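You operate a simulated robot arm through the tools that you are given. There is no shell and no other tool.

You are at the controls of a simulated robot arm. One attempt, no reset.

Task
Replace the cracked ring under the purple fitting and clamp it again.
Fine: a black ring goes on; the cracked ring goes in the small black tray.

It is judged by the outcome, as a careful person would: the job done as asked, and still so three seconds after it is handed in. It fails if anything else is knocked over, pushed out of place, dropped, spilled or broken.

Robot
A 6-joint arm with a four-finger gripper, fixed in place. Base frame: the origin is at the foot of the arm, x ahead of it, y to its left, z up. Readings come in mm, degrees, newtons and seconds.
Its first joint turns from -166.0 to 166.0 degrees. Payload 3.43 kg.
Tool frame: the origin (TCP) lies between the finger pads and is the grasp point; the fingertips stand 30 mm ahead of it; z points along the fingers, y is the line along which they close. Largest opening 120 mm; the body of the gripper starts 85 mm behind the TCP.
Orientation is that of the tool frame in the base frame, as a unit quaternion [w, x, y, z]. With the fingers straight down and closing along the base's y, the tool's x points along the base's -x, its y along +y and its z along -z.

Tools
- The arm moves only by the tool servo_tool. Its arguments are lists of equal length, an entry for each row: "offset": the shift along the tool's x, y, z in mm, a list of three; "dr": the turn, a rotation vector about the tool's x, y, z in degrees, a list of three; "hand": the opening, from 0 (shut) to 1 (fully open). In form: {"offset": [[x, y, z], ...], "dr": [[wx, wy, wz], ...], "hand": [hand, ...]}. A call has 1 to 20 rows; each row shifts and turns the commanded pose from where the row before left it, along the tool's axes as they then stand. A row lasts 0.2 s, in which the tool goes at most 50 mm and 8.6 degrees; a call with a longer step from one row to the next is refused whole, and so is a gripper value outside its range. Where a pose cannot be reached the arm comes as near as it can. A force on the tool above 90 N (or 10 N above the force at the start of the call, whichever is more), or a blocked arm, ends the call early, and 0.2 s more pass. The fingers move at their own pace and stop on an object; they squeeze with about 44 N. The grip force told is the motor's: it shows also when the fingers shut on nothing. Time passes only in rows, and 0.2 s behind the last, so rows that do not move let the fingers close. It gives the time, the measured TCP pose, the force on the tool (base axes), the opening and the grip force at its end, in the units of the frame above (readings bear some noise), with the torque about the TCP (base axes, N m) and any sound that the robot's microphone picked up, and new pictures: "pictures" is both (left out), scene, wrist or none.
- Cameras (640 x 400 px; columns grow to the right, rows downward): "scene" is fixed at [45.5, 650.5, 1407.9]; the picture's right is [-0.49, -0.87, 0.00], its down [-0.45, 0.25, -0.86] and it looks along [0.75, -0.42, -0.52] (base axes); focal length 341 px, centre (320, 200). "wrist" rides on the gripper at [71, -17, -121] in the tool frame; the picture's right is [0.23, 0.97, 0.00], its down [-0.81, 0.19, -0.55] and it looks along [-0.54, 0.13, 0.83] (tool axes); focal length 275 px, centre (320, 200). There is no depth. A picture from a camera that has moved, and an enlarged one, comes with that camera's place and axes in the base frame and with its lens. The place of the scene camera against the robot may be out by one fixed shift of up to 25 mm in any direction.
- enlarge(camera, box): a new picture of the part [left, top, right, bottom] of that camera's present view, enlarged. The clock stands still meanwhile.
- job_done(): hands the job in; it is judged then, once.

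Nothing tells you positions but the pictures and the camera data. Unless the task says otherwise, let go and move clear before handing in.

The tools are called as name(argument=value, ...) on one line, values as JSON. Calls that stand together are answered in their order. servo_tool: Moves the arm, as the interface text tells. Its arguments: {"type":"object","properties":{"offset":{"type":"array","items":{"type":"array","items":{"type":"number"}}},"dr":{"type":"array","items":{"type":"array","items":{"type":"number"}}},"hand":{"type":"array","items":{"type":"number"}},"pictures":{"type":"string","enum":["both","scene","wrist","none"]}},"required":["offset","dr","hand"]} The other tools are called the same way: enlarge (camera, box) takes an enlarged picture of a part of a camera's view; job_done () hands the job in.

At the start:

```text
t: 0.0
tcp_pos: [471.7, 277.6, 1110.7]
tool_rot: [-0.001, -0.001, 1.0, 0.001]
wrist_force: [-0.2, 0.4, -0.1]
ft_torque: [-0.04, -0.02, 0.03]
gripper_width: 119.9
gripper_force: 0.1
```

scene: 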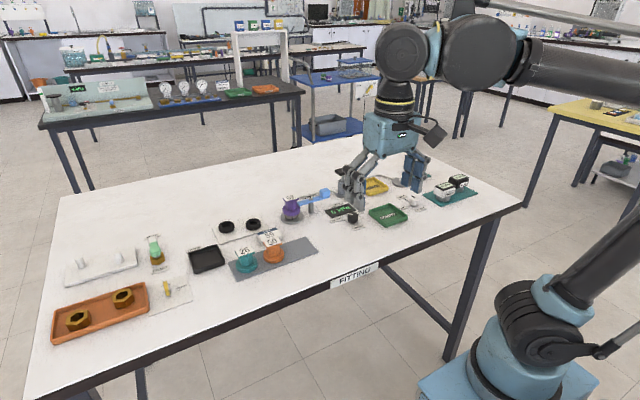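
wrist: 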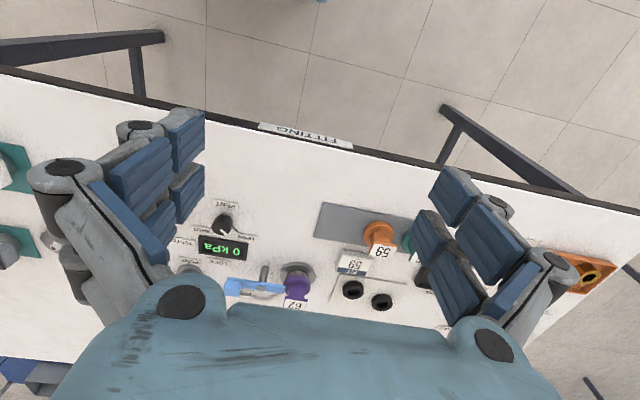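

I see a table with a purple fitting held by a blue clamp, two black rings on a white plate, a small black tray, and a pressure panel. I'll enlarge the views first to understand the parts.

enlarge(camera="scene", box=[200, 160, 360, 260])

enlarge(camera="scene", box=[320, 150, 480, 250])

enlarge(camera="scene", box=[40, 210, 220, 350])

enlarge(camera="wrist", box=[160, 190, 440, 320])

```text
4.00 times, centred on (280, 210) of scene
camera zoom: at [45.5, 650.5, 1407.9], right [-0.49, -0.87, 0.0], down [-0.45, 0.25, -0.86], along [0.75, -0.42, -0.52], focal length 1363 px, centre (480, 160)
```

zoom: 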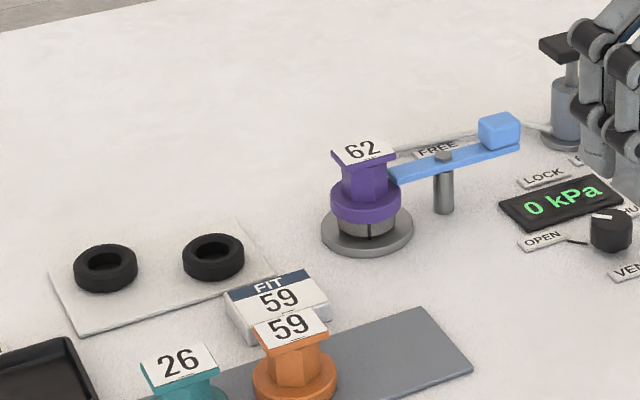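

```text
4.00 times, centred on (400, 200) of scene
camera zoom: at [45.5, 650.5, 1407.9], right [-0.49, -0.87, 0.0], down [-0.45, 0.25, -0.86], along [0.75, -0.42, -0.52], focal length 1363 px, centre (0, 200)
```

zoom: 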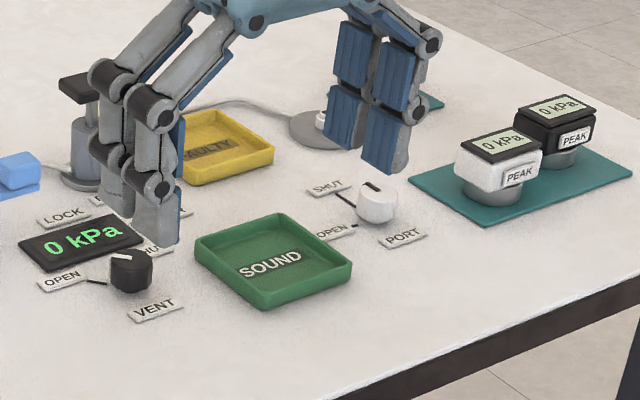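

```text
2.86 times, centred on (130, 280) of scene
camera zoom: at [45.5, 650.5, 1407.9], right [-0.49, -0.87, 0.0], down [-0.45, 0.25, -0.86], along [0.75, -0.42, -0.52], focal length 974 px, centre (863, -29)
```

zoom: 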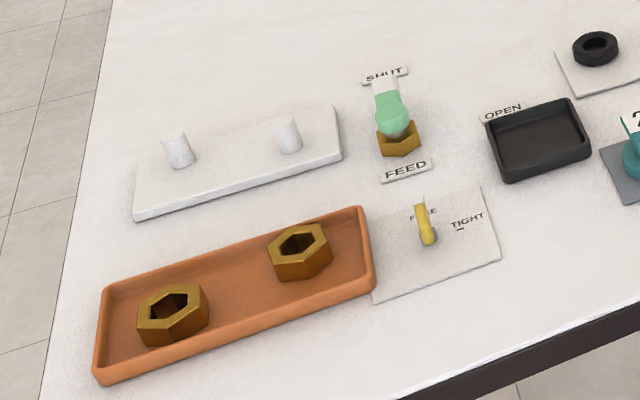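

```text
2.29 times, centred on (300, 255) of wrist
camera zoom: at [401.7, 260.1, 1231.0], right [-0.23, 0.97, 0.0], down [0.81, 0.19, 0.55], along [0.54, 0.13, -0.83], focal length 629 px, centre (366, 74)
```

zoom: 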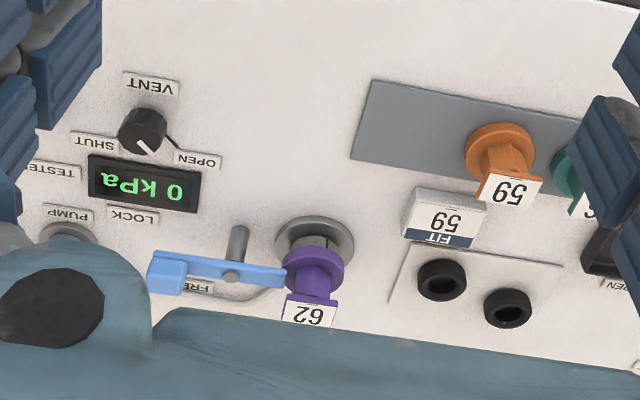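

The purple fitting (label 62) sits at about (815, 315, 875), with the blue clamp bar's tip over its flange. I'll move the arm closer, still high, to see the clamp and measure.

servo_tool(offset=[[-45, 0, 0], [-45, 0, 0], [-45, 0, 0], [-45, 0, 0], [0, 0, 40], [0, 0, 0]], dr=[[0, 0, 0], [0, 0, 0], [0, 0, 0], [0, 0, 0], [0, 0, 0], [0, 0, 0]], hand=[1, 1, 1, 1, 1, 1])

```text
t: 1.4
tcp_pos: [640.7, 274.9, 1077.4]
tool_rot: [0.005, 0.0, 1.0, 0.0]
wrist_force: [0.8, 0.3, 0.1]
ft_torque: [0.02, 0.03, 0.0]
gripper_width: 120.3
gripper_force: 0.1
camera wrist: at [568.8, 259.5, 1196.4], right [-0.23, 0.97, 0.0], down [0.8, 0.19, 0.56], along [0.55, 0.13, -0.83], focal length 275 px, centre (320, 200)
```

scene: 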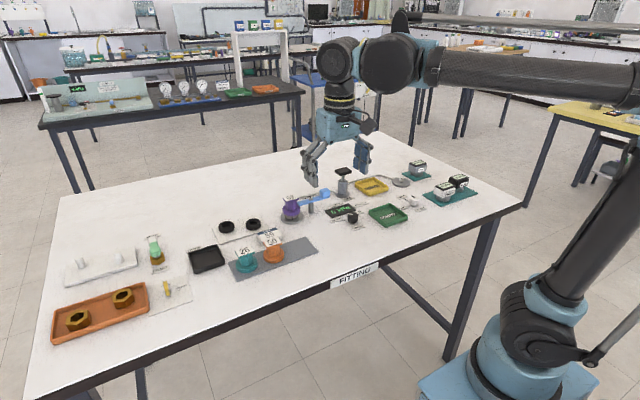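
wrist: 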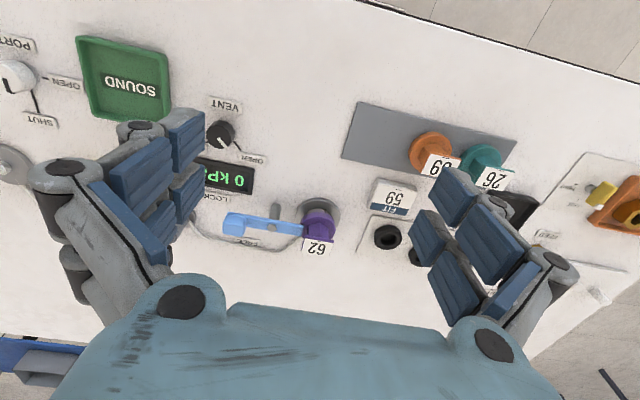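

enlarge(camera="wrist", box=[180, 150, 420, 290])

enlarge(camera="scene", box=[260, 150, 420, 250])

enlarge(camera="scene", box=[270, 175, 350, 235])

```text
2.67 times, centred on (300, 220) of wrist
camera zoom: at [568.8, 259.5, 1196.4], right [-0.23, 0.97, 0.0], down [0.8, 0.19, 0.56], along [0.55, 0.13, -0.83], focal length 734 px, centre (373, 147)
```

zoom: 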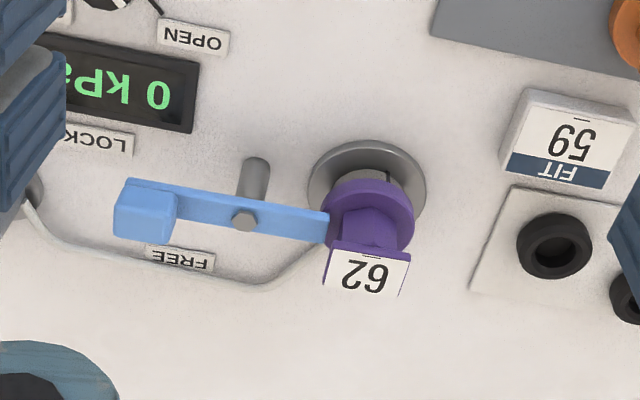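

```text
4.00 times, centred on (340, 200) of scene
camera zoom: at [45.5, 650.5, 1407.9], right [-0.49, -0.87, 0.0], down [-0.45, 0.25, -0.86], along [0.75, -0.42, -0.52], focal length 1363 px, centre (240, 200)
```

zoom: 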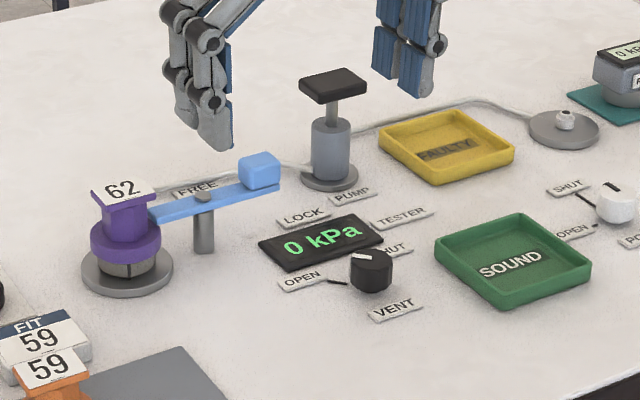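

```text
6.67 times, centred on (310, 205) of scene
camera zoom: at [45.5, 650.5, 1407.9], right [-0.49, -0.87, 0.0], down [-0.45, 0.25, -0.86], along [0.75, -0.42, -0.52], focal length 2272 px, centre (387, 167)
```

zoom: 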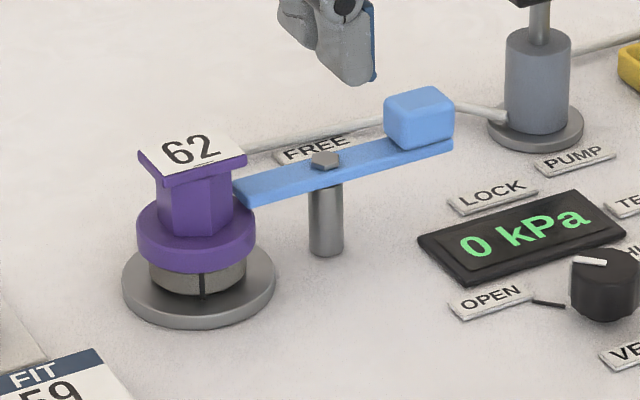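

The clamp bar swings about a post, with LOCK and FREE labels for its handle; the cracked grey ring shows under the purple flange. I'll move over for a nearer look to measure it.

servo_tool(offset=[[-40, 0, 0], [-20, 0, 30], [0, 0, 0]], dr=[[0, 0, 0], [0, 0, 0], [0, 0, 0]], hand=[1, 1, 1], pictures="wrist")

enlarge(camera="wrist", box=[160, 110, 420, 290])

```text
t: 2.2
tcp_pos: [698.9, 276.4, 1047.6]
tool_rot: [0.005, 0.0, 1.0, 0.001]
wrist_force: [0.5, 0.1, 0.0]
ft_torque: [0.02, 0.03, 0.0]
gripper_width: 120.0
gripper_force: 0.1
camera wrist: at [626.6, 260.3, 1166.8], right [-0.23, 0.97, 0.0], down [0.8, 0.19, 0.56], along [0.55, 0.13, -0.83], focal length 275 px, centre (320, 200)
```

wrist: 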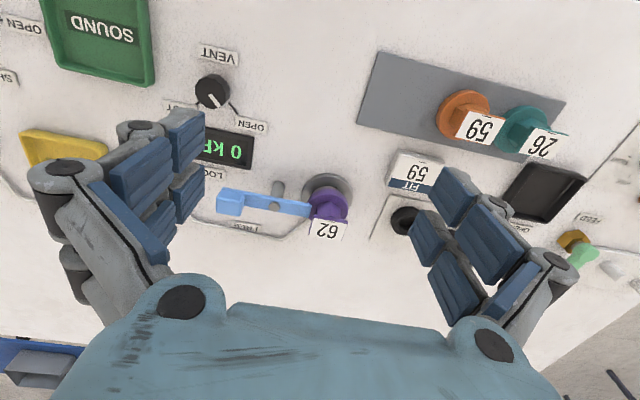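

```text
2.22 times, centred on (290, 200) of wrist
camera zoom: at [626.6, 260.3, 1166.8], right [-0.23, 0.97, 0.0], down [0.8, 0.19, 0.56], along [0.55, 0.13, -0.83], focal length 612 px, centre (387, 200)
```

zoom: 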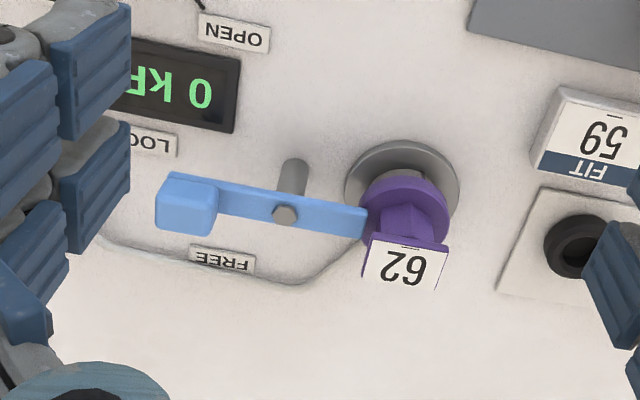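

The clamp is in the LOCK position: fitting about (810, 312), post about (801, 252), handle block about (809, 206), table about z 876. I'll close the fingers and touch a bare patch near (743, 340) lightly to learn the table height.

servo_tool(offset=[[-22, 32, 0], [-22, 32, 0], [0, 0, 40], [0, 0, 40], [0, 0, 10], [0, 0, 0]], dr=[[0, 0, 0], [0, 0, 0], [0, 0, 0], [0, 0, 0], [0, 0, 0], [0, 0, 0]], hand=[0.5, 0, 0, 0, 0, 0])

```text
t: 3.6
tcp_pos: [744.1, 342.8, 960.4]
tool_rot: [0.005, 0.0, 1.0, 0.0]
wrist_force: [0.6, 0.3, 0.3]
ft_torque: [0.0, 0.0, -0.02]
gripper_width: 0.1
gripper_force: 33.6
camera wrist: at [673.1, 325.9, 1080.2], right [-0.23, 0.97, 0.0], down [0.8, 0.19, 0.56], along [0.55, 0.13, -0.83], focal length 275 px, centre (320, 200)
```

scene: 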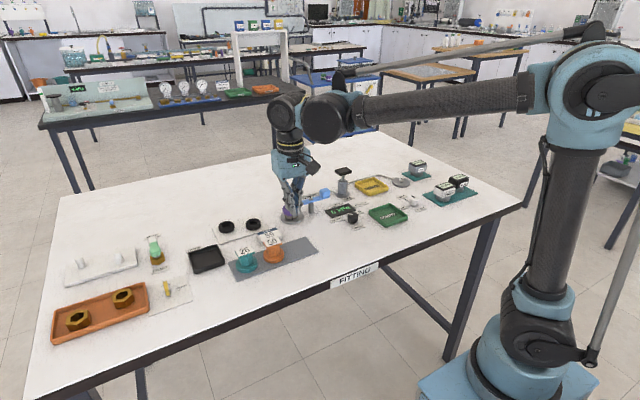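
wrist: 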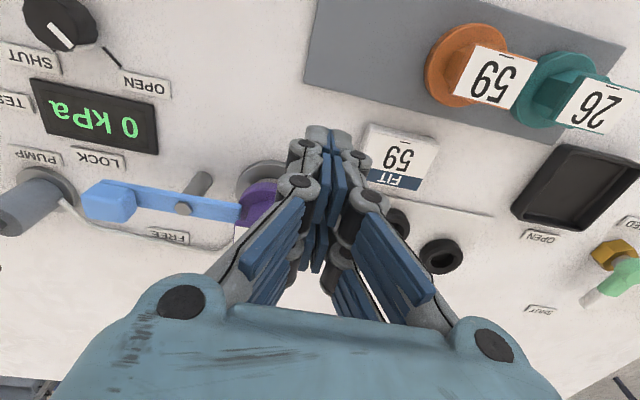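

The tip hangs over a bare patch, clear of the FIT card and the disc. I'll lower slowly.

servo_tool(offset=[[0, 0, 12], [0, 0, 12], [0, 0, 8], [0, 0, 3], [0, 0, 0]], dr=[[0, 0, 0], [0, 0, 0], [0, 0, 0], [0, 0, 0], [0, 0, 0]], hand=[0, 0, 0, 0, 0])

enlarge(camera="scene", box=[250, 140, 350, 240])

```text
t: 4.8
tcp_pos: [745.5, 341.7, 924.2]
tool_rot: [0.005, 0.0, 1.0, 0.001]
wrist_force: [-0.8, 0.1, -0.1]
ft_torque: [-0.01, -0.04, 0.0]
gripper_width: 0.0
gripper_force: 33.4
camera wrist: at [672.7, 324.7, 1043.5], right [-0.23, 0.97, 0.0], down [0.8, 0.19, 0.56], along [0.55, 0.13, -0.83], focal length 275 px, centre (320, 200)
```

scene: 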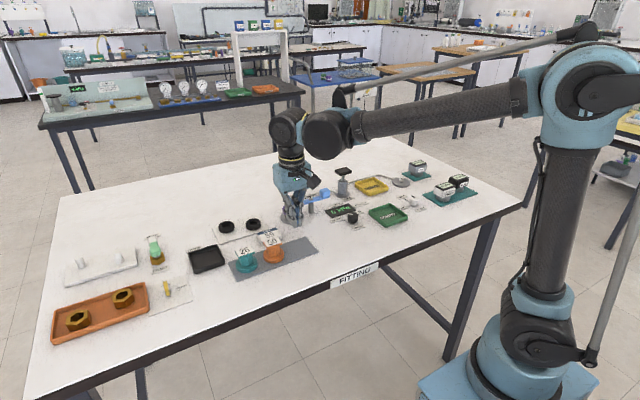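
wrist: 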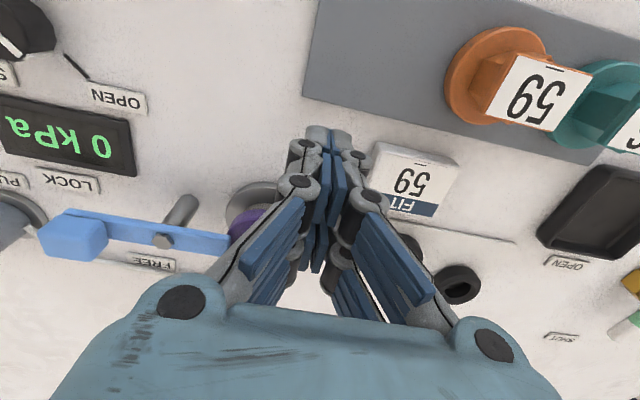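

```text
4.00 times, centred on (300, 190) of scene
camera zoom: at [45.5, 650.5, 1407.9], right [-0.49, -0.87, 0.0], down [-0.45, 0.25, -0.86], along [0.75, -0.42, -0.52], focal length 1363 px, centre (400, 240)
```

zoom: 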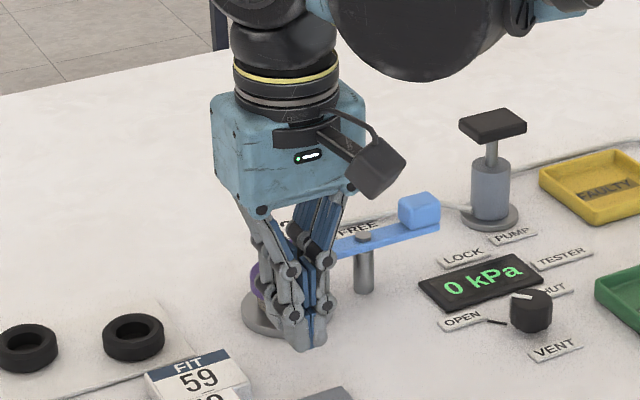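

Now only a little above the table. I'll go down in small steps until I feel it.

servo_tool(offset=[[0, 0, 3], [0, 0, 3], [0, 0, 2], [0, 0, 0]], dr=[[0, 0, 0], [0, 0, 0], [0, 0, 0], [0, 0, 0]], hand=[0, 0, 0, 0], pictures="none")

servo_tool(offset=[[0, 0, 2], [0, 0, 2], [0, 0, 0]], dr=[[0, 0, 0], [0, 0, 0], [0, 0, 0]], hand=[0, 0, 0], pictures="wrist")

```text
t: 5.8
tcp_pos: [745.4, 339.7, 916.0]
tool_rot: [0.005, 0.001, 1.0, 0.001]
wrist_force: [-0.1, 0.3, 0.2]
ft_torque: [0.03, 0.0, -0.01]
gripper_width: 0.0
gripper_force: 33.6
```

```text
t: 6.6
tcp_pos: [745.9, 339.7, 913.7]
tool_rot: [0.005, 0.0, 1.0, 0.001]
wrist_force: [0.1, 0.0, 0.1]
ft_torque: [0.01, 0.0, 0.03]
gripper_width: 0.0
gripper_force: 33.2
camera wrist: at [673.5, 323.1, 1031.8], right [-0.23, 0.97, 0.0], down [0.8, 0.19, 0.56], along [0.55, 0.13, -0.83], focal length 275 px, centre (320, 200)
```

wrist: 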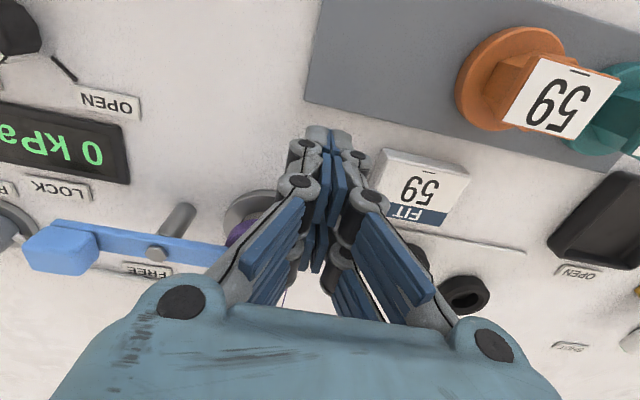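

No contact yet; continuing downward in small steps.

servo_tool(offset=[[0, 0, 2], [0, 0, 2], [0, 0, 0]], dr=[[0, 0, 0], [0, 0, 0], [0, 0, 0]], hand=[0, 0, 0], pictures="none")

servo_tool(offset=[[0, 0, 2], [0, 0, 0]], dr=[[0, 0, 0], [0, 0, 0]], hand=[0, 0], pictures="none")

servo_tool(offset=[[0, 0, 2], [0, 0, 0]], dr=[[0, 0, 0], [0, 0, 0]], hand=[0, 0], pictures="none")

```text
t: 7.4
tcp_pos: [745.6, 340.2, 907.2]
tool_rot: [0.005, 0.0, 1.0, 0.001]
wrist_force: [0.2, -0.1, 0.5]
ft_torque: [-0.01, 0.02, 0.01]
gripper_width: 0.0
gripper_force: 33.2
```

```text
t: 8.0
tcp_pos: [744.3, 340.1, 905.7]
tool_rot: [0.006, 0.0, 1.0, 0.001]
wrist_force: [0.4, 0.3, -0.6]
ft_torque: [0.01, -0.02, 0.0]
gripper_width: 0.1
gripper_force: 33.1
```

```text
t: 8.6
tcp_pos: [744.2, 341.2, 903.6]
tool_rot: [0.004, 0.0, 1.0, 0.0]
wrist_force: [-0.2, 0.5, 0.1]
ft_torque: [-0.03, 0.01, 0.03]
gripper_width: 0.0
gripper_force: 34.0
```

Still no contact with the tip at about z 874; a few more small steps.

servo_tool(offset=[[0, 0, 2], [0, 0, 0]], dr=[[0, 0, 0], [0, 0, 0]], hand=[0, 0], pictures="none")

servo_tool(offset=[[0, 0, 2], [0, 0, 0]], dr=[[0, 0, 0], [0, 0, 0]], hand=[0, 0], pictures="none")

enlarge(camera="scene", box=[260, 180, 340, 240])

```text
t: 9.2
tcp_pos: [744.7, 340.8, 902.5]
tool_rot: [0.006, 0.0, 1.0, 0.001]
wrist_force: [-0.4, -0.3, 0.0]
ft_torque: [-0.02, 0.01, 0.02]
gripper_width: 0.0
gripper_force: 33.2
```

```text
t: 9.8
tcp_pos: [745.2, 341.8, 899.8]
tool_rot: [0.005, 0.0, 1.0, 0.001]
wrist_force: [-0.2, 0.6, -0.5]
ft_torque: [-0.01, 0.02, 0.0]
gripper_width: 0.0
gripper_force: 33.3
```

```text
6.67 times, centred on (300, 210) of scene
camera zoom: at [45.5, 650.5, 1407.9], right [-0.49, -0.87, 0.0], down [-0.45, 0.25, -0.86], along [0.75, -0.42, -0.52], focal length 2272 px, centre (453, 133)
```

zoom: 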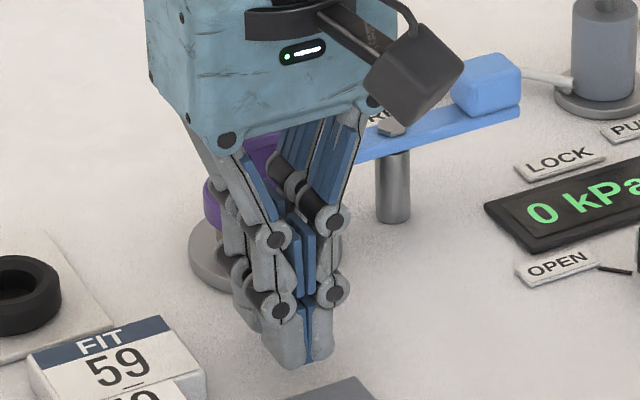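

No touch yet at tip z 870; I'll keep stepping down.

servo_tool(offset=[[0, 0, 2], [0, 0, 0]], dr=[[0, 0, 0], [0, 0, 0]], hand=[0, 0], pictures="none")

servo_tool(offset=[[0, 0, 2], [0, 0, 0]], dr=[[0, 0, 0], [0, 0, 0]], hand=[0, 0], pictures="none")

servo_tool(offset=[[0, 0, 2], [0, 0, 0]], dr=[[0, 0, 0], [0, 0, 0]], hand=[0, 0], pictures="none")

servo_tool(offset=[[0, 0, 2], [0, 0, 0]], dr=[[0, 0, 0], [0, 0, 0]], hand=[0, 0], pictures="wrist")

```text
t: 10.4
tcp_pos: [745.4, 341.1, 897.7]
tool_rot: [0.005, -0.001, 1.0, 0.001]
wrist_force: [0.1, -0.8, 0.8]
ft_torque: [0.01, 0.01, -0.02]
gripper_width: 0.1
gripper_force: 33.7
```

```text
t: 11.0
tcp_pos: [745.4, 340.6, 896.6]
tool_rot: [0.005, 0.0, 1.0, 0.001]
wrist_force: [0.0, 0.2, -0.1]
ft_torque: [0.0, 0.01, -0.03]
gripper_width: 0.0
gripper_force: 33.3
```

```text
t: 11.6
tcp_pos: [744.9, 342.0, 893.3]
tool_rot: [0.006, -0.001, 1.0, 0.001]
wrist_force: [0.1, 0.1, 0.0]
ft_torque: [0.0, -0.02, 0.02]
gripper_width: 0.2
gripper_force: 33.1
```

```text
t: 12.2
tcp_pos: [745.6, 342.3, 894.0]
tool_rot: [0.006, 0.0, 1.0, 0.001]
wrist_force: [-0.5, -0.5, -0.7]
ft_torque: [0.03, 0.02, -0.01]
gripper_width: 0.1
gripper_force: 32.8
camera wrist: at [673.0, 324.9, 1012.7], right [-0.23, 0.97, 0.0], down [0.8, 0.19, 0.56], along [0.55, 0.13, -0.83], focal length 275 px, centre (320, 200)
```

wrist: 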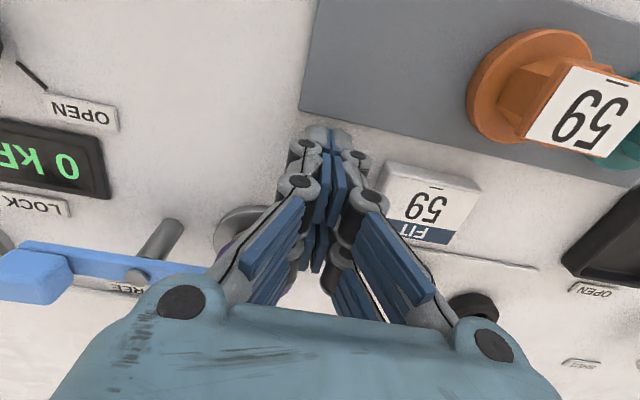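

Parallax from the two heights suggests the table is nearer z 850, so I'll continue down with care.

servo_tool(offset=[[0, 0, 3], [0, 0, 0]], dr=[[0, 0, 0], [0, 0, 0]], hand=[0, 0], pictures="none")

servo_tool(offset=[[0, 0, 2], [0, 0, 0]], dr=[[0, 0, 0], [0, 0, 0]], hand=[0, 0], pictures="none")

servo_tool(offset=[[0, 0, 2], [0, 0, 0]], dr=[[0, 0, 0], [0, 0, 0]], hand=[0, 0], pictures="none")

servo_tool(offset=[[0, 0, 2], [0, 0, 0]], dr=[[0, 0, 0], [0, 0, 0]], hand=[0, 0], pictures="none")

enlarge(camera="scene", box=[260, 180, 340, 240])

```text
t: 12.8
tcp_pos: [744.5, 341.1, 889.1]
tool_rot: [0.005, 0.0, 1.0, 0.001]
wrist_force: [-0.4, -0.2, 0.2]
ft_torque: [0.02, 0.02, -0.01]
gripper_width: 0.1
gripper_force: 33.6
```

```text
t: 13.4
tcp_pos: [743.9, 341.5, 888.0]
tool_rot: [0.005, 0.0, 1.0, 0.001]
wrist_force: [-0.1, 1.0, 0.6]
ft_torque: [-0.03, -0.01, -0.03]
gripper_width: 0.0
gripper_force: 33.5
```

```text
t: 14.0
tcp_pos: [744.6, 342.0, 886.0]
tool_rot: [0.005, 0.0, 1.0, 0.002]
wrist_force: [1.7, 0.8, 11.8]
ft_torque: [0.03, 0.21, 0.02]
gripper_width: 0.0
gripper_force: 33.2
```

```text
t: 14.6
tcp_pos: [744.7, 343.0, 885.4]
tool_rot: [0.007, 0.0, 1.0, 0.002]
wrist_force: [15.0, 8.5, 78.2]
ft_torque: [0.19, 1.18, -0.2]
gripper_width: 0.0
gripper_force: 33.4
```

```text
6.67 times, centred on (300, 210) of scene
camera zoom: at [45.5, 650.5, 1407.9], right [-0.49, -0.87, 0.0], down [-0.45, 0.25, -0.86], along [0.75, -0.42, -0.52], focal length 2272 px, centre (453, 133)
```

zoom: 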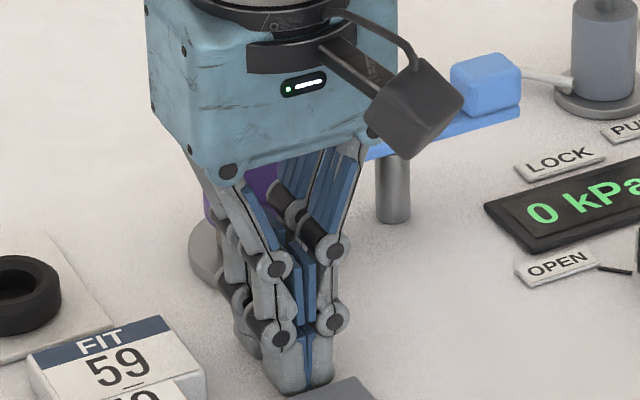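

Touched at TCP z ≈ 886, so the table is at z ≈ 856. I'll rise, open, and look at the fitting from closer up to place it more exactly.

servo_tool(offset=[[0, 0, -20], [0, 0, -45], [0, 0, -45], [0, 0, -15], [15, -46, 0], [0, 0, 0]], dr=[[0, 0, 0], [0, 0, 0], [0, 0, 0], [0, 0, 0], [0, 0, 0], [0, 0, 0]], hand=[0, 0, 0, 0.5, 1, 1], pictures="wrist")

enlarge(camera="wrist", box=[160, 120, 420, 282])

```text
t: 16.0
tcp_pos: [729.2, 295.0, 1007.2]
tool_rot: [0.005, 0.0, 1.0, 0.002]
wrist_force: [-0.5, -0.3, 0.2]
ft_torque: [-0.01, 0.0, 0.01]
gripper_width: 120.0
gripper_force: 0.2
camera wrist: at [656.8, 278.0, 1126.8], right [-0.23, 0.97, 0.0], down [0.8, 0.19, 0.56], along [0.55, 0.13, -0.83], focal length 275 px, centre (320, 200)
```

wrist: 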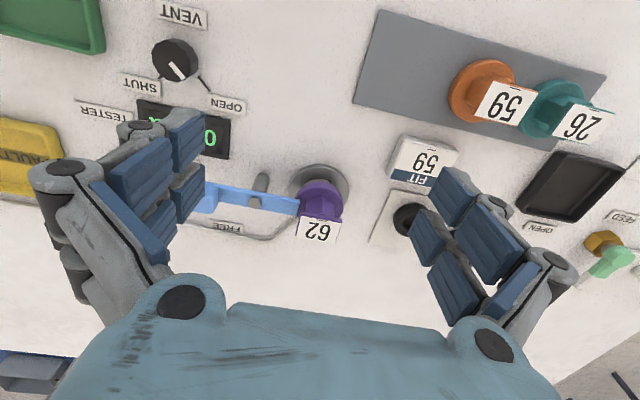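

```text
2.46 times, centred on (290, 201) of wrist
camera zoom: at [656.8, 278.0, 1126.8], right [-0.23, 0.97, 0.0], down [0.8, 0.19, 0.56], along [0.55, 0.13, -0.83], focal length 678 px, centre (394, 198)
```

zoom: 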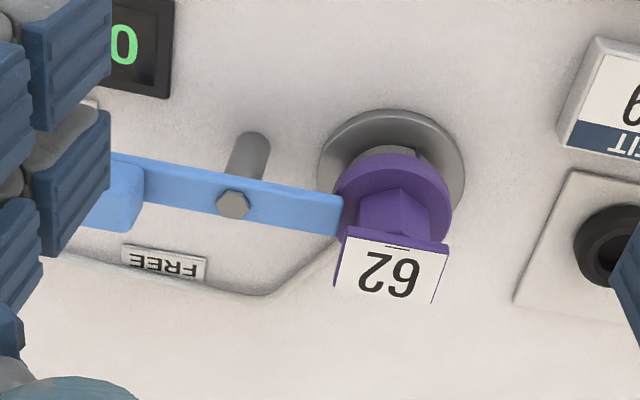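

The fitting is centred near (817, 314), with a flange of about 50 mm diameter at z ≈ 880–894. The clamp's pivot is at about (820, 252), its tip at y ≈ 295 and its handle block near (815, 204). I'll move above the handle and turn the gripper 90° to straddle the block along x.

servo_tool(offset=[[-44, -45, 0], [-44, -45, 0], [0, 0, 0], [0, 0, 0], [0, 0, 0], [0, 0, 0], [0, 0, 0], [0, 0, 0], [0, 0, 0], [0, 0, 0], [0, 0, 0], [0, 0, 0], [0, 0, 0], [0, 0, 0]], dr=[[0, 0, 0], [0, 0, 0], [0, 0, 8.2], [0, 0, 8.2], [0, 0, 8.2], [0, 0, 8.2], [0, 0, 8.2], [0, 0, 8.2], [0, 0, 8.2], [0, 0, 8.2], [0, 0, 8.2], [0, 0, 8.2], [0, 0, 8], [0, 0, 0]], hand=[1, 1, 1, 1, 1, 1, 1, 1, 1, 1, 1, 1, 1, 1])

enlarge(camera="wrist", box=[180, 90, 460, 265])

```text
refused: row 1 steps farther than a row can; nothing moved
```

```text
2.29 times, centred on (320, 178) of wrist
camera zoom: at [656.8, 278.0, 1126.8], right [-0.23, 0.97, 0.0], down [0.8, 0.19, 0.56], along [0.55, 0.13, -0.83], focal length 629 px, centre (320, 251)
```

zoom: 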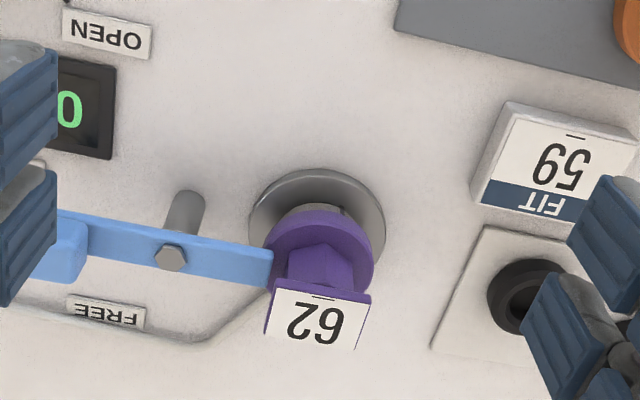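

The step was too long for one row. I'll do the same move in smaller steps.

servo_tool(offset=[[-30, -30, 0], [-30, -30, 0], [-28, -30, 0], [0, 0, 0], [0, 0, 0], [0, 0, 0], [0, 0, 0], [0, 0, 0], [0, 0, 0], [0, 0, 0], [0, 0, 0], [0, 0, 0], [0, 0, 0], [0, 0, 0], [0, 0, 0]], dr=[[0, 0, 0], [0, 0, 0], [0, 0, 0], [0, 0, 8.2], [0, 0, 8.2], [0, 0, 8.2], [0, 0, 8.2], [0, 0, 8.2], [0, 0, 8.2], [0, 0, 8.2], [0, 0, 8.2], [0, 0, 8.2], [0, 0, 8.2], [0, 0, 8], [0, 0, 0]], hand=[1, 1, 1, 1, 1, 1, 1, 1, 1, 1, 1, 1, 1, 1, 1])

enlarge(camera="wrist", box=[180, 90, 460, 265])

```text
t: 19.2
tcp_pos: [817.4, 203.8, 1009.2]
tool_rot: [0.004, 0.708, 0.706, 0.005]
wrist_force: [0.1, 0.2, 0.6]
ft_torque: [0.0, 0.0, -0.02]
gripper_width: 119.8
gripper_force: 0.0
camera wrist: at [799.6, 275.8, 1129.3], right [0.97, 0.23, 0.01], down [0.18, -0.81, 0.55], along [0.14, -0.54, -0.83], focal length 275 px, centre (320, 200)
```

scene: 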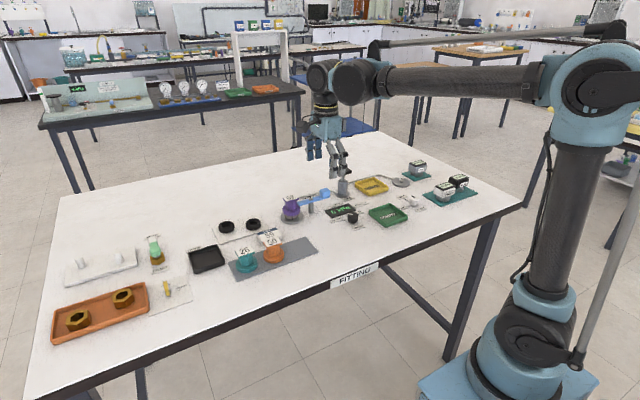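
wrist: 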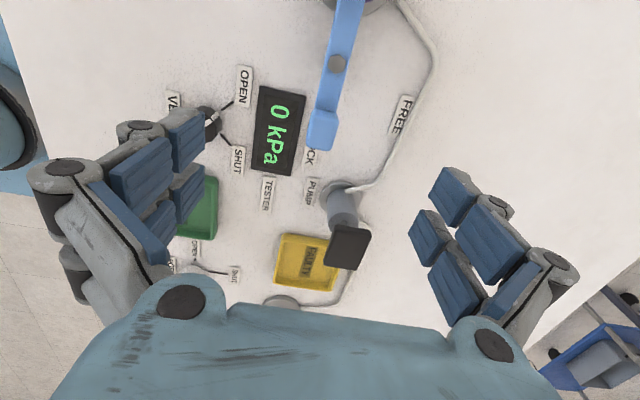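

```text
2.29 times, centred on (320, 178) of wrist
camera zoom: at [799.6, 275.8, 1129.3], right [0.97, 0.23, 0.01], down [0.18, -0.81, 0.55], along [0.14, -0.54, -0.83], focal length 629 px, centre (320, 251)
```

zoom: 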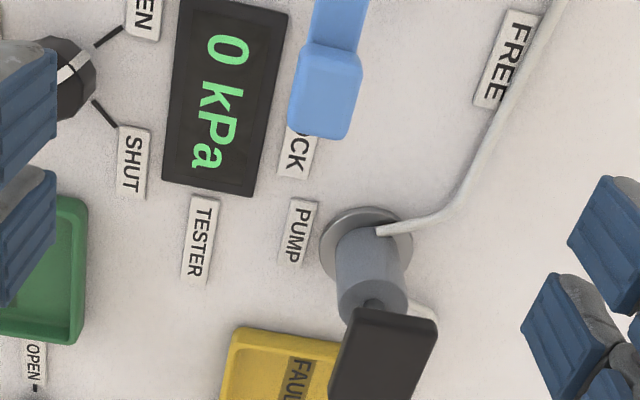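

The clamp lever lies along y at x ≈ 821, its 20 mm handle block is centred near (821, 199), and FREE is off towards +x, about 65° round. I'll centre on the block and lower partway with a narrower opening, then check.

servo_tool(offset=[[-4.8, 3.5, 0], [0, 0, 25], [0, 0, 20], [0, 0, 10], [0, 0, 0]], dr=[[0, 0, 0], [0, 0, 0], [0, 0, 0], [0, 0, 0], [0, 0, 0]], hand=[0.7, 0.5, 0.4, 0.4, 0.4])

enlarge(camera="wrist", box=[240, 60, 400, 160])

enlarge(camera="scene", box=[270, 150, 370, 230])

```text
t: 20.4
tcp_pos: [821.2, 198.3, 954.2]
tool_rot: [0.003, 0.707, 0.707, 0.004]
wrist_force: [0.1, 0.0, 0.0]
ft_torque: [0.04, -0.02, 0.01]
gripper_width: 48.1
gripper_force: 0.1
camera wrist: at [802.9, 270.4, 1073.7], right [0.97, 0.23, 0.01], down [0.19, -0.81, 0.55], along [0.14, -0.54, -0.83], focal length 275 px, centre (320, 200)
```

scene: 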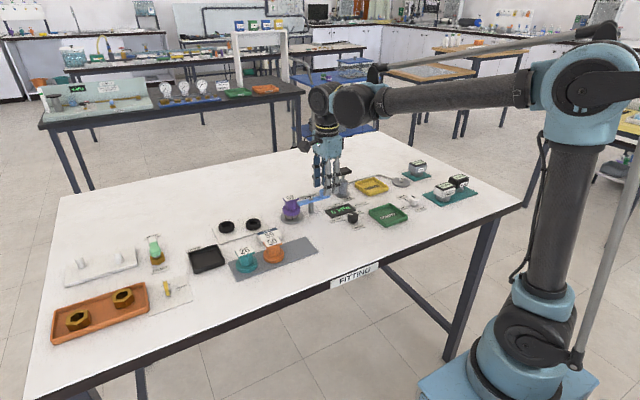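
wrist: 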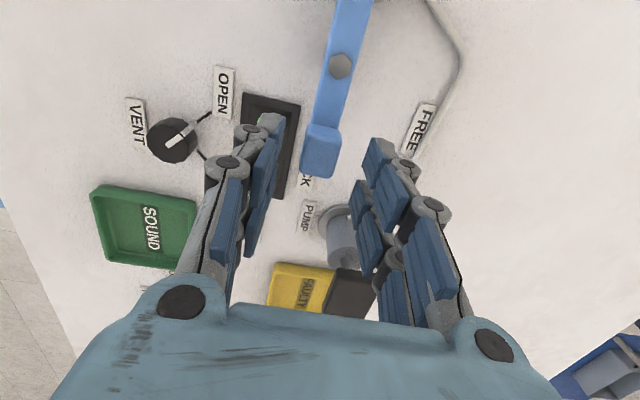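

```text
4.00 times, centred on (320, 110) of wrist
camera zoom: at [802.9, 270.4, 1073.7], right [0.97, 0.23, 0.01], down [0.19, -0.81, 0.55], along [0.14, -0.54, -0.83], focal length 1101 px, centre (320, 560)
```

zoom: 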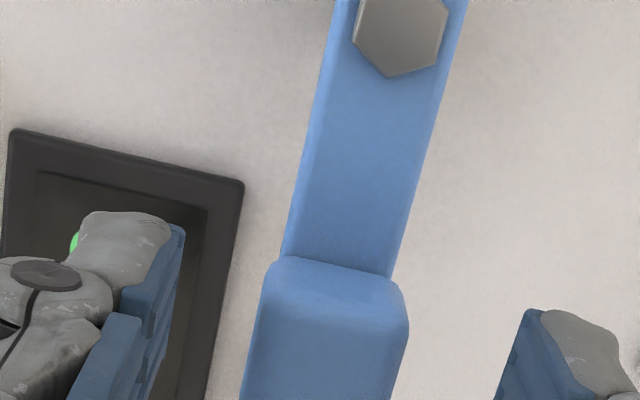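

```text
5.00 times, centred on (320, 190) of scene
camera zoom: at [45.5, 650.5, 1407.9], right [-0.49, -0.87, 0.0], down [-0.45, 0.25, -0.86], along [0.75, -0.42, -0.52], focal length 1704 px, centre (320, 250)
```

zoom: 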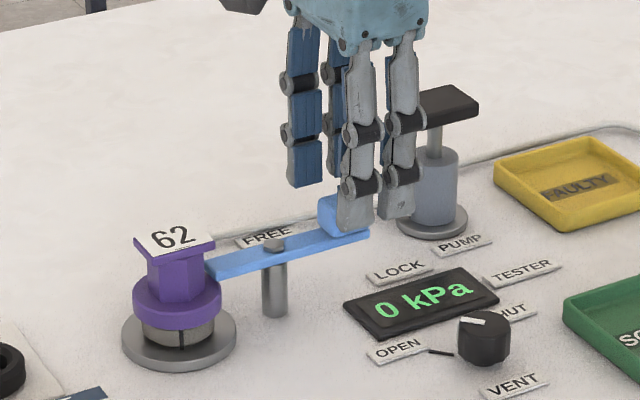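

The fingers straddle the block: each side has two finger columns, about ±24 mm across. I'll lower so the tips are level with the block's base and close on it.

servo_tool(offset=[[0, 0, 13], [0, 0, 12], [0, 0, 0]], dr=[[0, 0, 0], [0, 0, 0], [0, 0, 0]], hand=[0.4, 0.4, 0.4])

enlarge(camera="wrist", box=[240, 60, 400, 160])

enlarge(camera="scene", box=[270, 150, 370, 230])

```text
t: 21.2
tcp_pos: [820.6, 199.1, 928.6]
tool_rot: [0.002, 0.707, 0.707, 0.004]
wrist_force: [-0.3, 0.2, -0.4]
ft_torque: [0.02, 0.02, 0.02]
gripper_width: 48.2
gripper_force: 0.0
camera wrist: at [803.0, 271.6, 1048.7], right [0.97, 0.23, 0.01], down [0.19, -0.81, 0.55], along [0.14, -0.54, -0.83], focal length 275 px, centre (320, 200)
```

scene: 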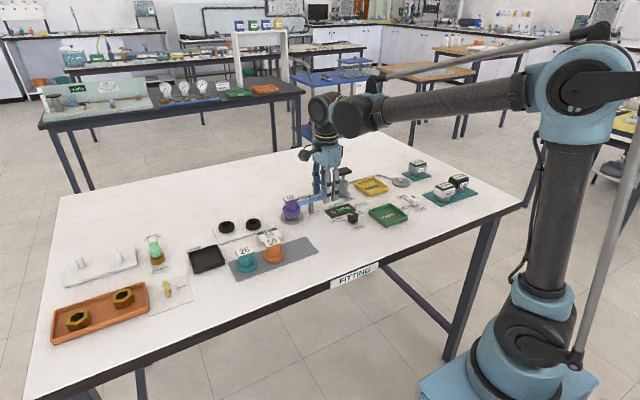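
wrist: 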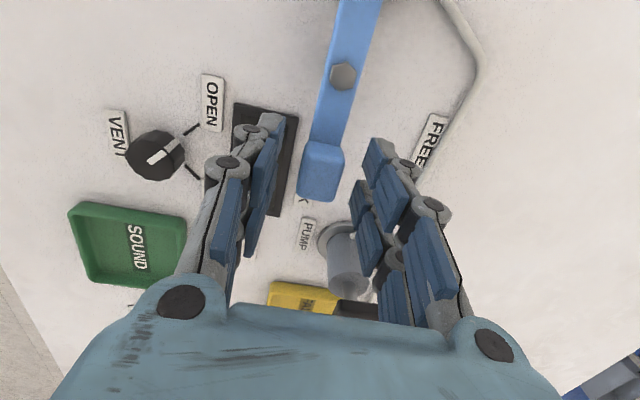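

```text
4.00 times, centred on (320, 110) of wrist
camera zoom: at [803.0, 271.6, 1048.7], right [0.97, 0.23, 0.01], down [0.19, -0.81, 0.55], along [0.14, -0.54, -0.83], focal length 1101 px, centre (320, 560)
```

zoom: 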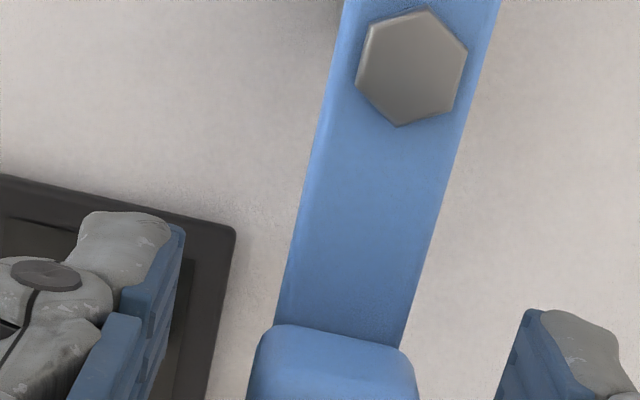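

```text
5.00 times, centred on (320, 190) of scene
camera zoom: at [45.5, 650.5, 1407.9], right [-0.49, -0.87, 0.0], down [-0.45, 0.25, -0.86], along [0.75, -0.42, -0.52], focal length 1704 px, centre (320, 250)
```

zoom: 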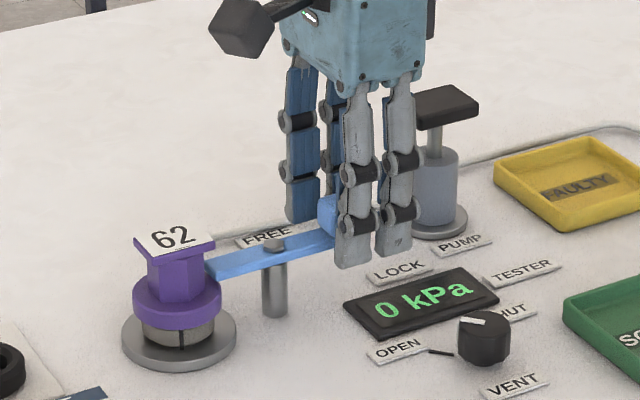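

The block sits well between the finger pairs. Now I'll close on it.

servo_tool(offset=[[0, 0, 0], [0, 0, 0], [0, 0, 0]], dr=[[0, 0, 0], [0, 0, 0], [0, 0, 0]], hand=[0.2, 0.1, 0.1], pictures="wrist")

```text
t: 22.0
tcp_pos: [820.5, 199.7, 928.7]
tool_rot: [0.003, 0.706, 0.708, 0.005]
wrist_force: [-8.8, -1.1, -6.4]
ft_torque: [-0.09, 0.25, 0.45]
gripper_width: 21.2
gripper_force: 44.7
camera wrist: at [802.7, 271.5, 1048.7], right [0.97, 0.23, 0.01], down [0.19, -0.81, 0.55], along [0.14, -0.54, -0.83], focal length 275 px, centre (320, 200)
```

wrist: 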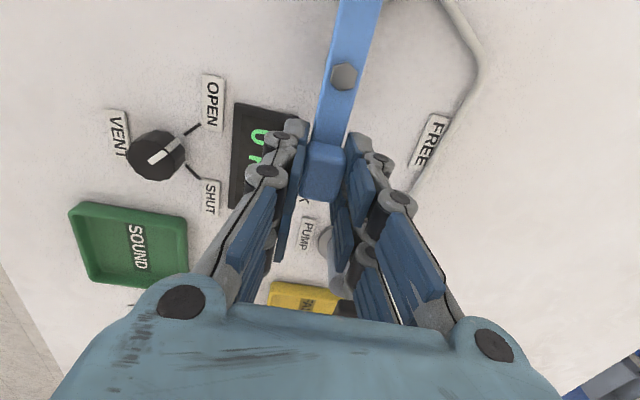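

Gripped at 21 mm. I'll swing the handle 15° about the post toward FREE and check the forces.

servo_tool(offset=[[0.2, 4.49, 0], [0.2, 4.49, 0], [0.2, 4.49, 0], [0, 0, 0]], dr=[[0, 0, -5], [0, 0, -5], [0, 0, -5], [0, 0, 0]], hand=[0.1, 0.1, 0.1, 0.1])

```text
t: 23.0
tcp_pos: [833.8, 202.1, 928.7]
tool_rot: [0.003, 0.608, 0.794, 0.004]
wrist_force: [-27.8, 9.0, -30.5]
ft_torque: [0.2, 0.52, 1.18]
gripper_width: 21.8
gripper_force: 45.7
camera wrist: at [799.1, 266.6, 1048.8], right [0.88, 0.48, 0.01], down [0.39, -0.73, 0.55], along [0.27, -0.48, -0.83], focal length 275 px, centre (320, 200)
```

scene: 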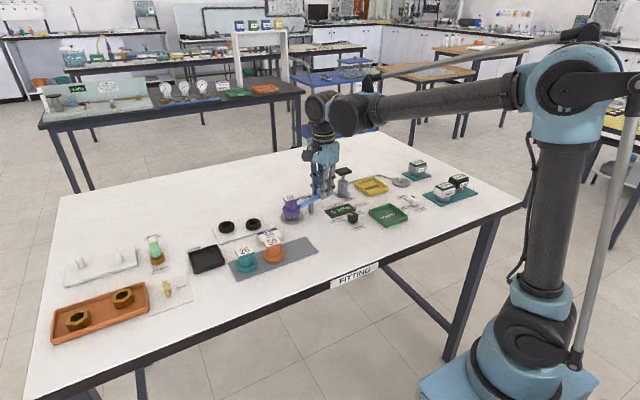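
wrist: 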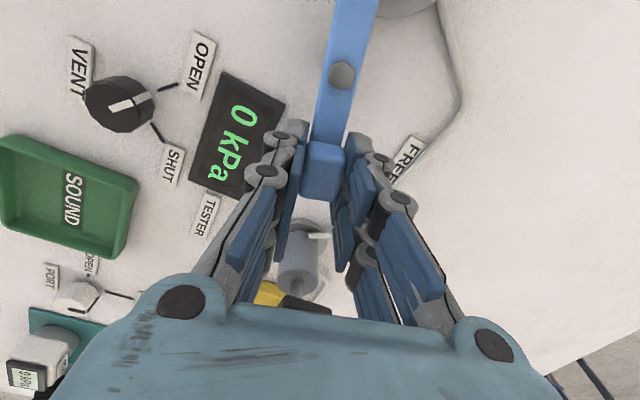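

The lever follows with moderate drag. I'll ease down slightly to shed the upward pull and keep swinging.

servo_tool(offset=[[0.2, 4.49, 0.8], [0.2, 4.49, 0], [0.2, 4.49, 0], [0.2, 4.49, 0], [0, 0, 0]], dr=[[0, 0, -5], [0, 0, -5], [0, 0, -5], [0, 0, -5], [0, 0, 0]], hand=[0.1, 0.1, 0.1, 0.1, 0.1])

enlarge(camera="scene", box=[270, 150, 370, 230])

```text
t: 24.2
tcp_pos: [850.7, 209.3, 929.9]
tool_rot: [0.005, 0.461, 0.887, 0.003]
wrist_force: [-21.9, -3.5, -21.7]
ft_torque: [-0.17, 0.57, 1.01]
gripper_width: 21.8
gripper_force: 44.5
camera wrist: at [795.1, 258.8, 1048.9], right [0.66, 0.75, 0.01], down [0.62, -0.55, 0.56], along [0.42, -0.37, -0.83], focal length 275 px, centre (320, 200)
```

scene: 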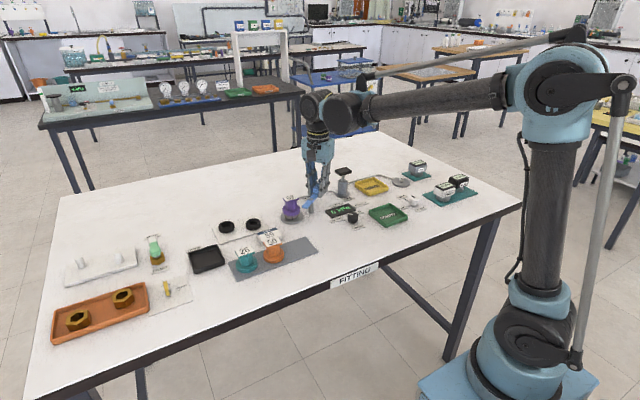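
wrist: 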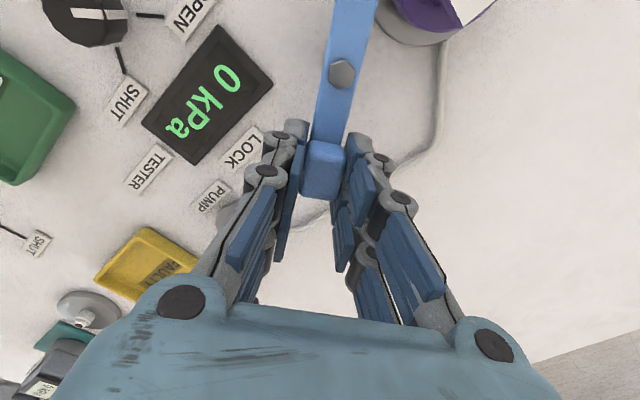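

```text
5.00 times, centred on (320, 190) of scene
camera zoom: at [45.5, 650.5, 1407.9], right [-0.49, -0.87, 0.0], down [-0.45, 0.25, -0.86], along [0.75, -0.42, -0.52], focal length 1704 px, centre (320, 250)
```

zoom: 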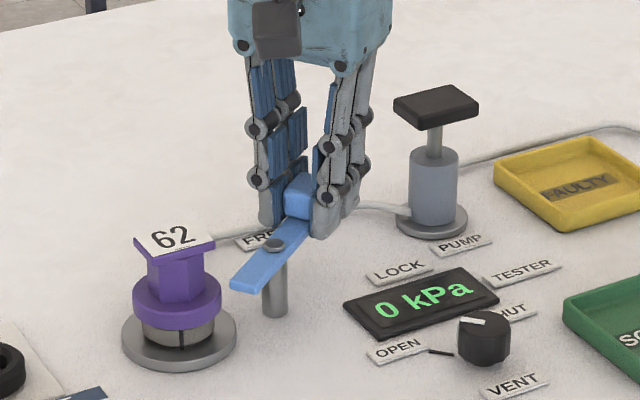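

The lever is off the flange, and I'll carry on to the FREE mark.

servo_tool(offset=[[0.2, 4.49, 0.3], [0.2, 4.49, 0], [0.2, 4.49, 0], [0.2, 4.49, 0], [0.2, 4.49, 0], [0, 0, 0]], dr=[[0, 0, -5], [0, 0, -5], [0, 0, -5], [0, 0, -5], [0, 0, -5], [0, 0, 0]], hand=[0.1, 0.1, 0.1, 0.1, 0.1, 0.1])

enlarge(camera="scene", box=[270, 150, 370, 230])

```text
t: 25.6
tcp_pos: [865.3, 225.3, 929.6]
tool_rot: [0.005, 0.258, 0.966, 0.002]
wrist_force: [-33.8, -1.7, -10.1]
ft_torque: [-0.01, 0.81, 0.89]
gripper_width: 21.8
gripper_force: 44.3
camera wrist: at [794.0, 247.1, 1048.8], right [0.29, 0.96, 0.01], down [0.79, -0.24, 0.56], along [0.54, -0.16, -0.83], focal length 275 px, centre (320, 200)
```

scene: 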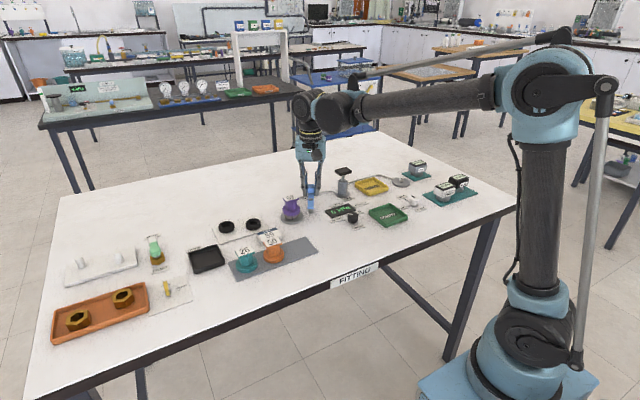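
wrist: 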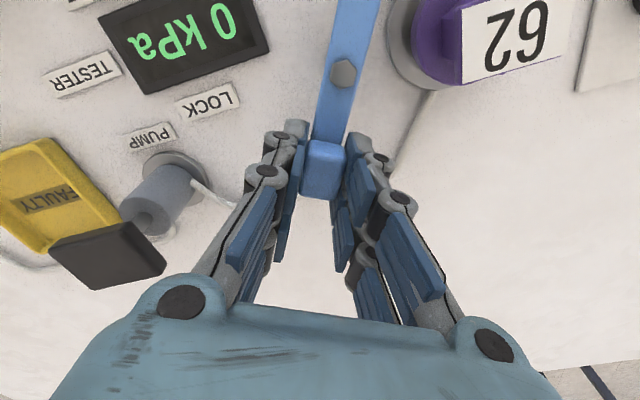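

```text
5.00 times, centred on (320, 190) of scene
camera zoom: at [45.5, 650.5, 1407.9], right [-0.49, -0.87, 0.0], down [-0.45, 0.25, -0.86], along [0.75, -0.42, -0.52], focal length 1704 px, centre (320, 250)
```

zoom: 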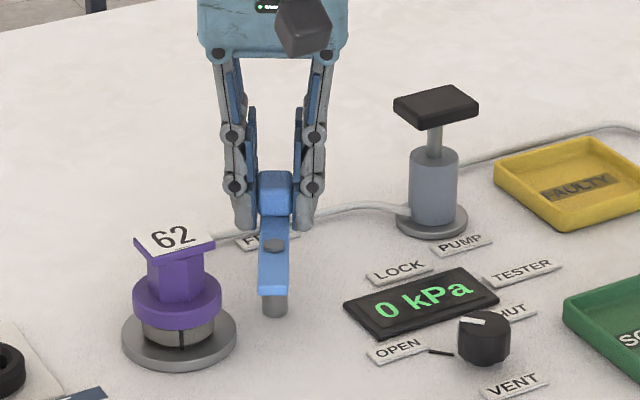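

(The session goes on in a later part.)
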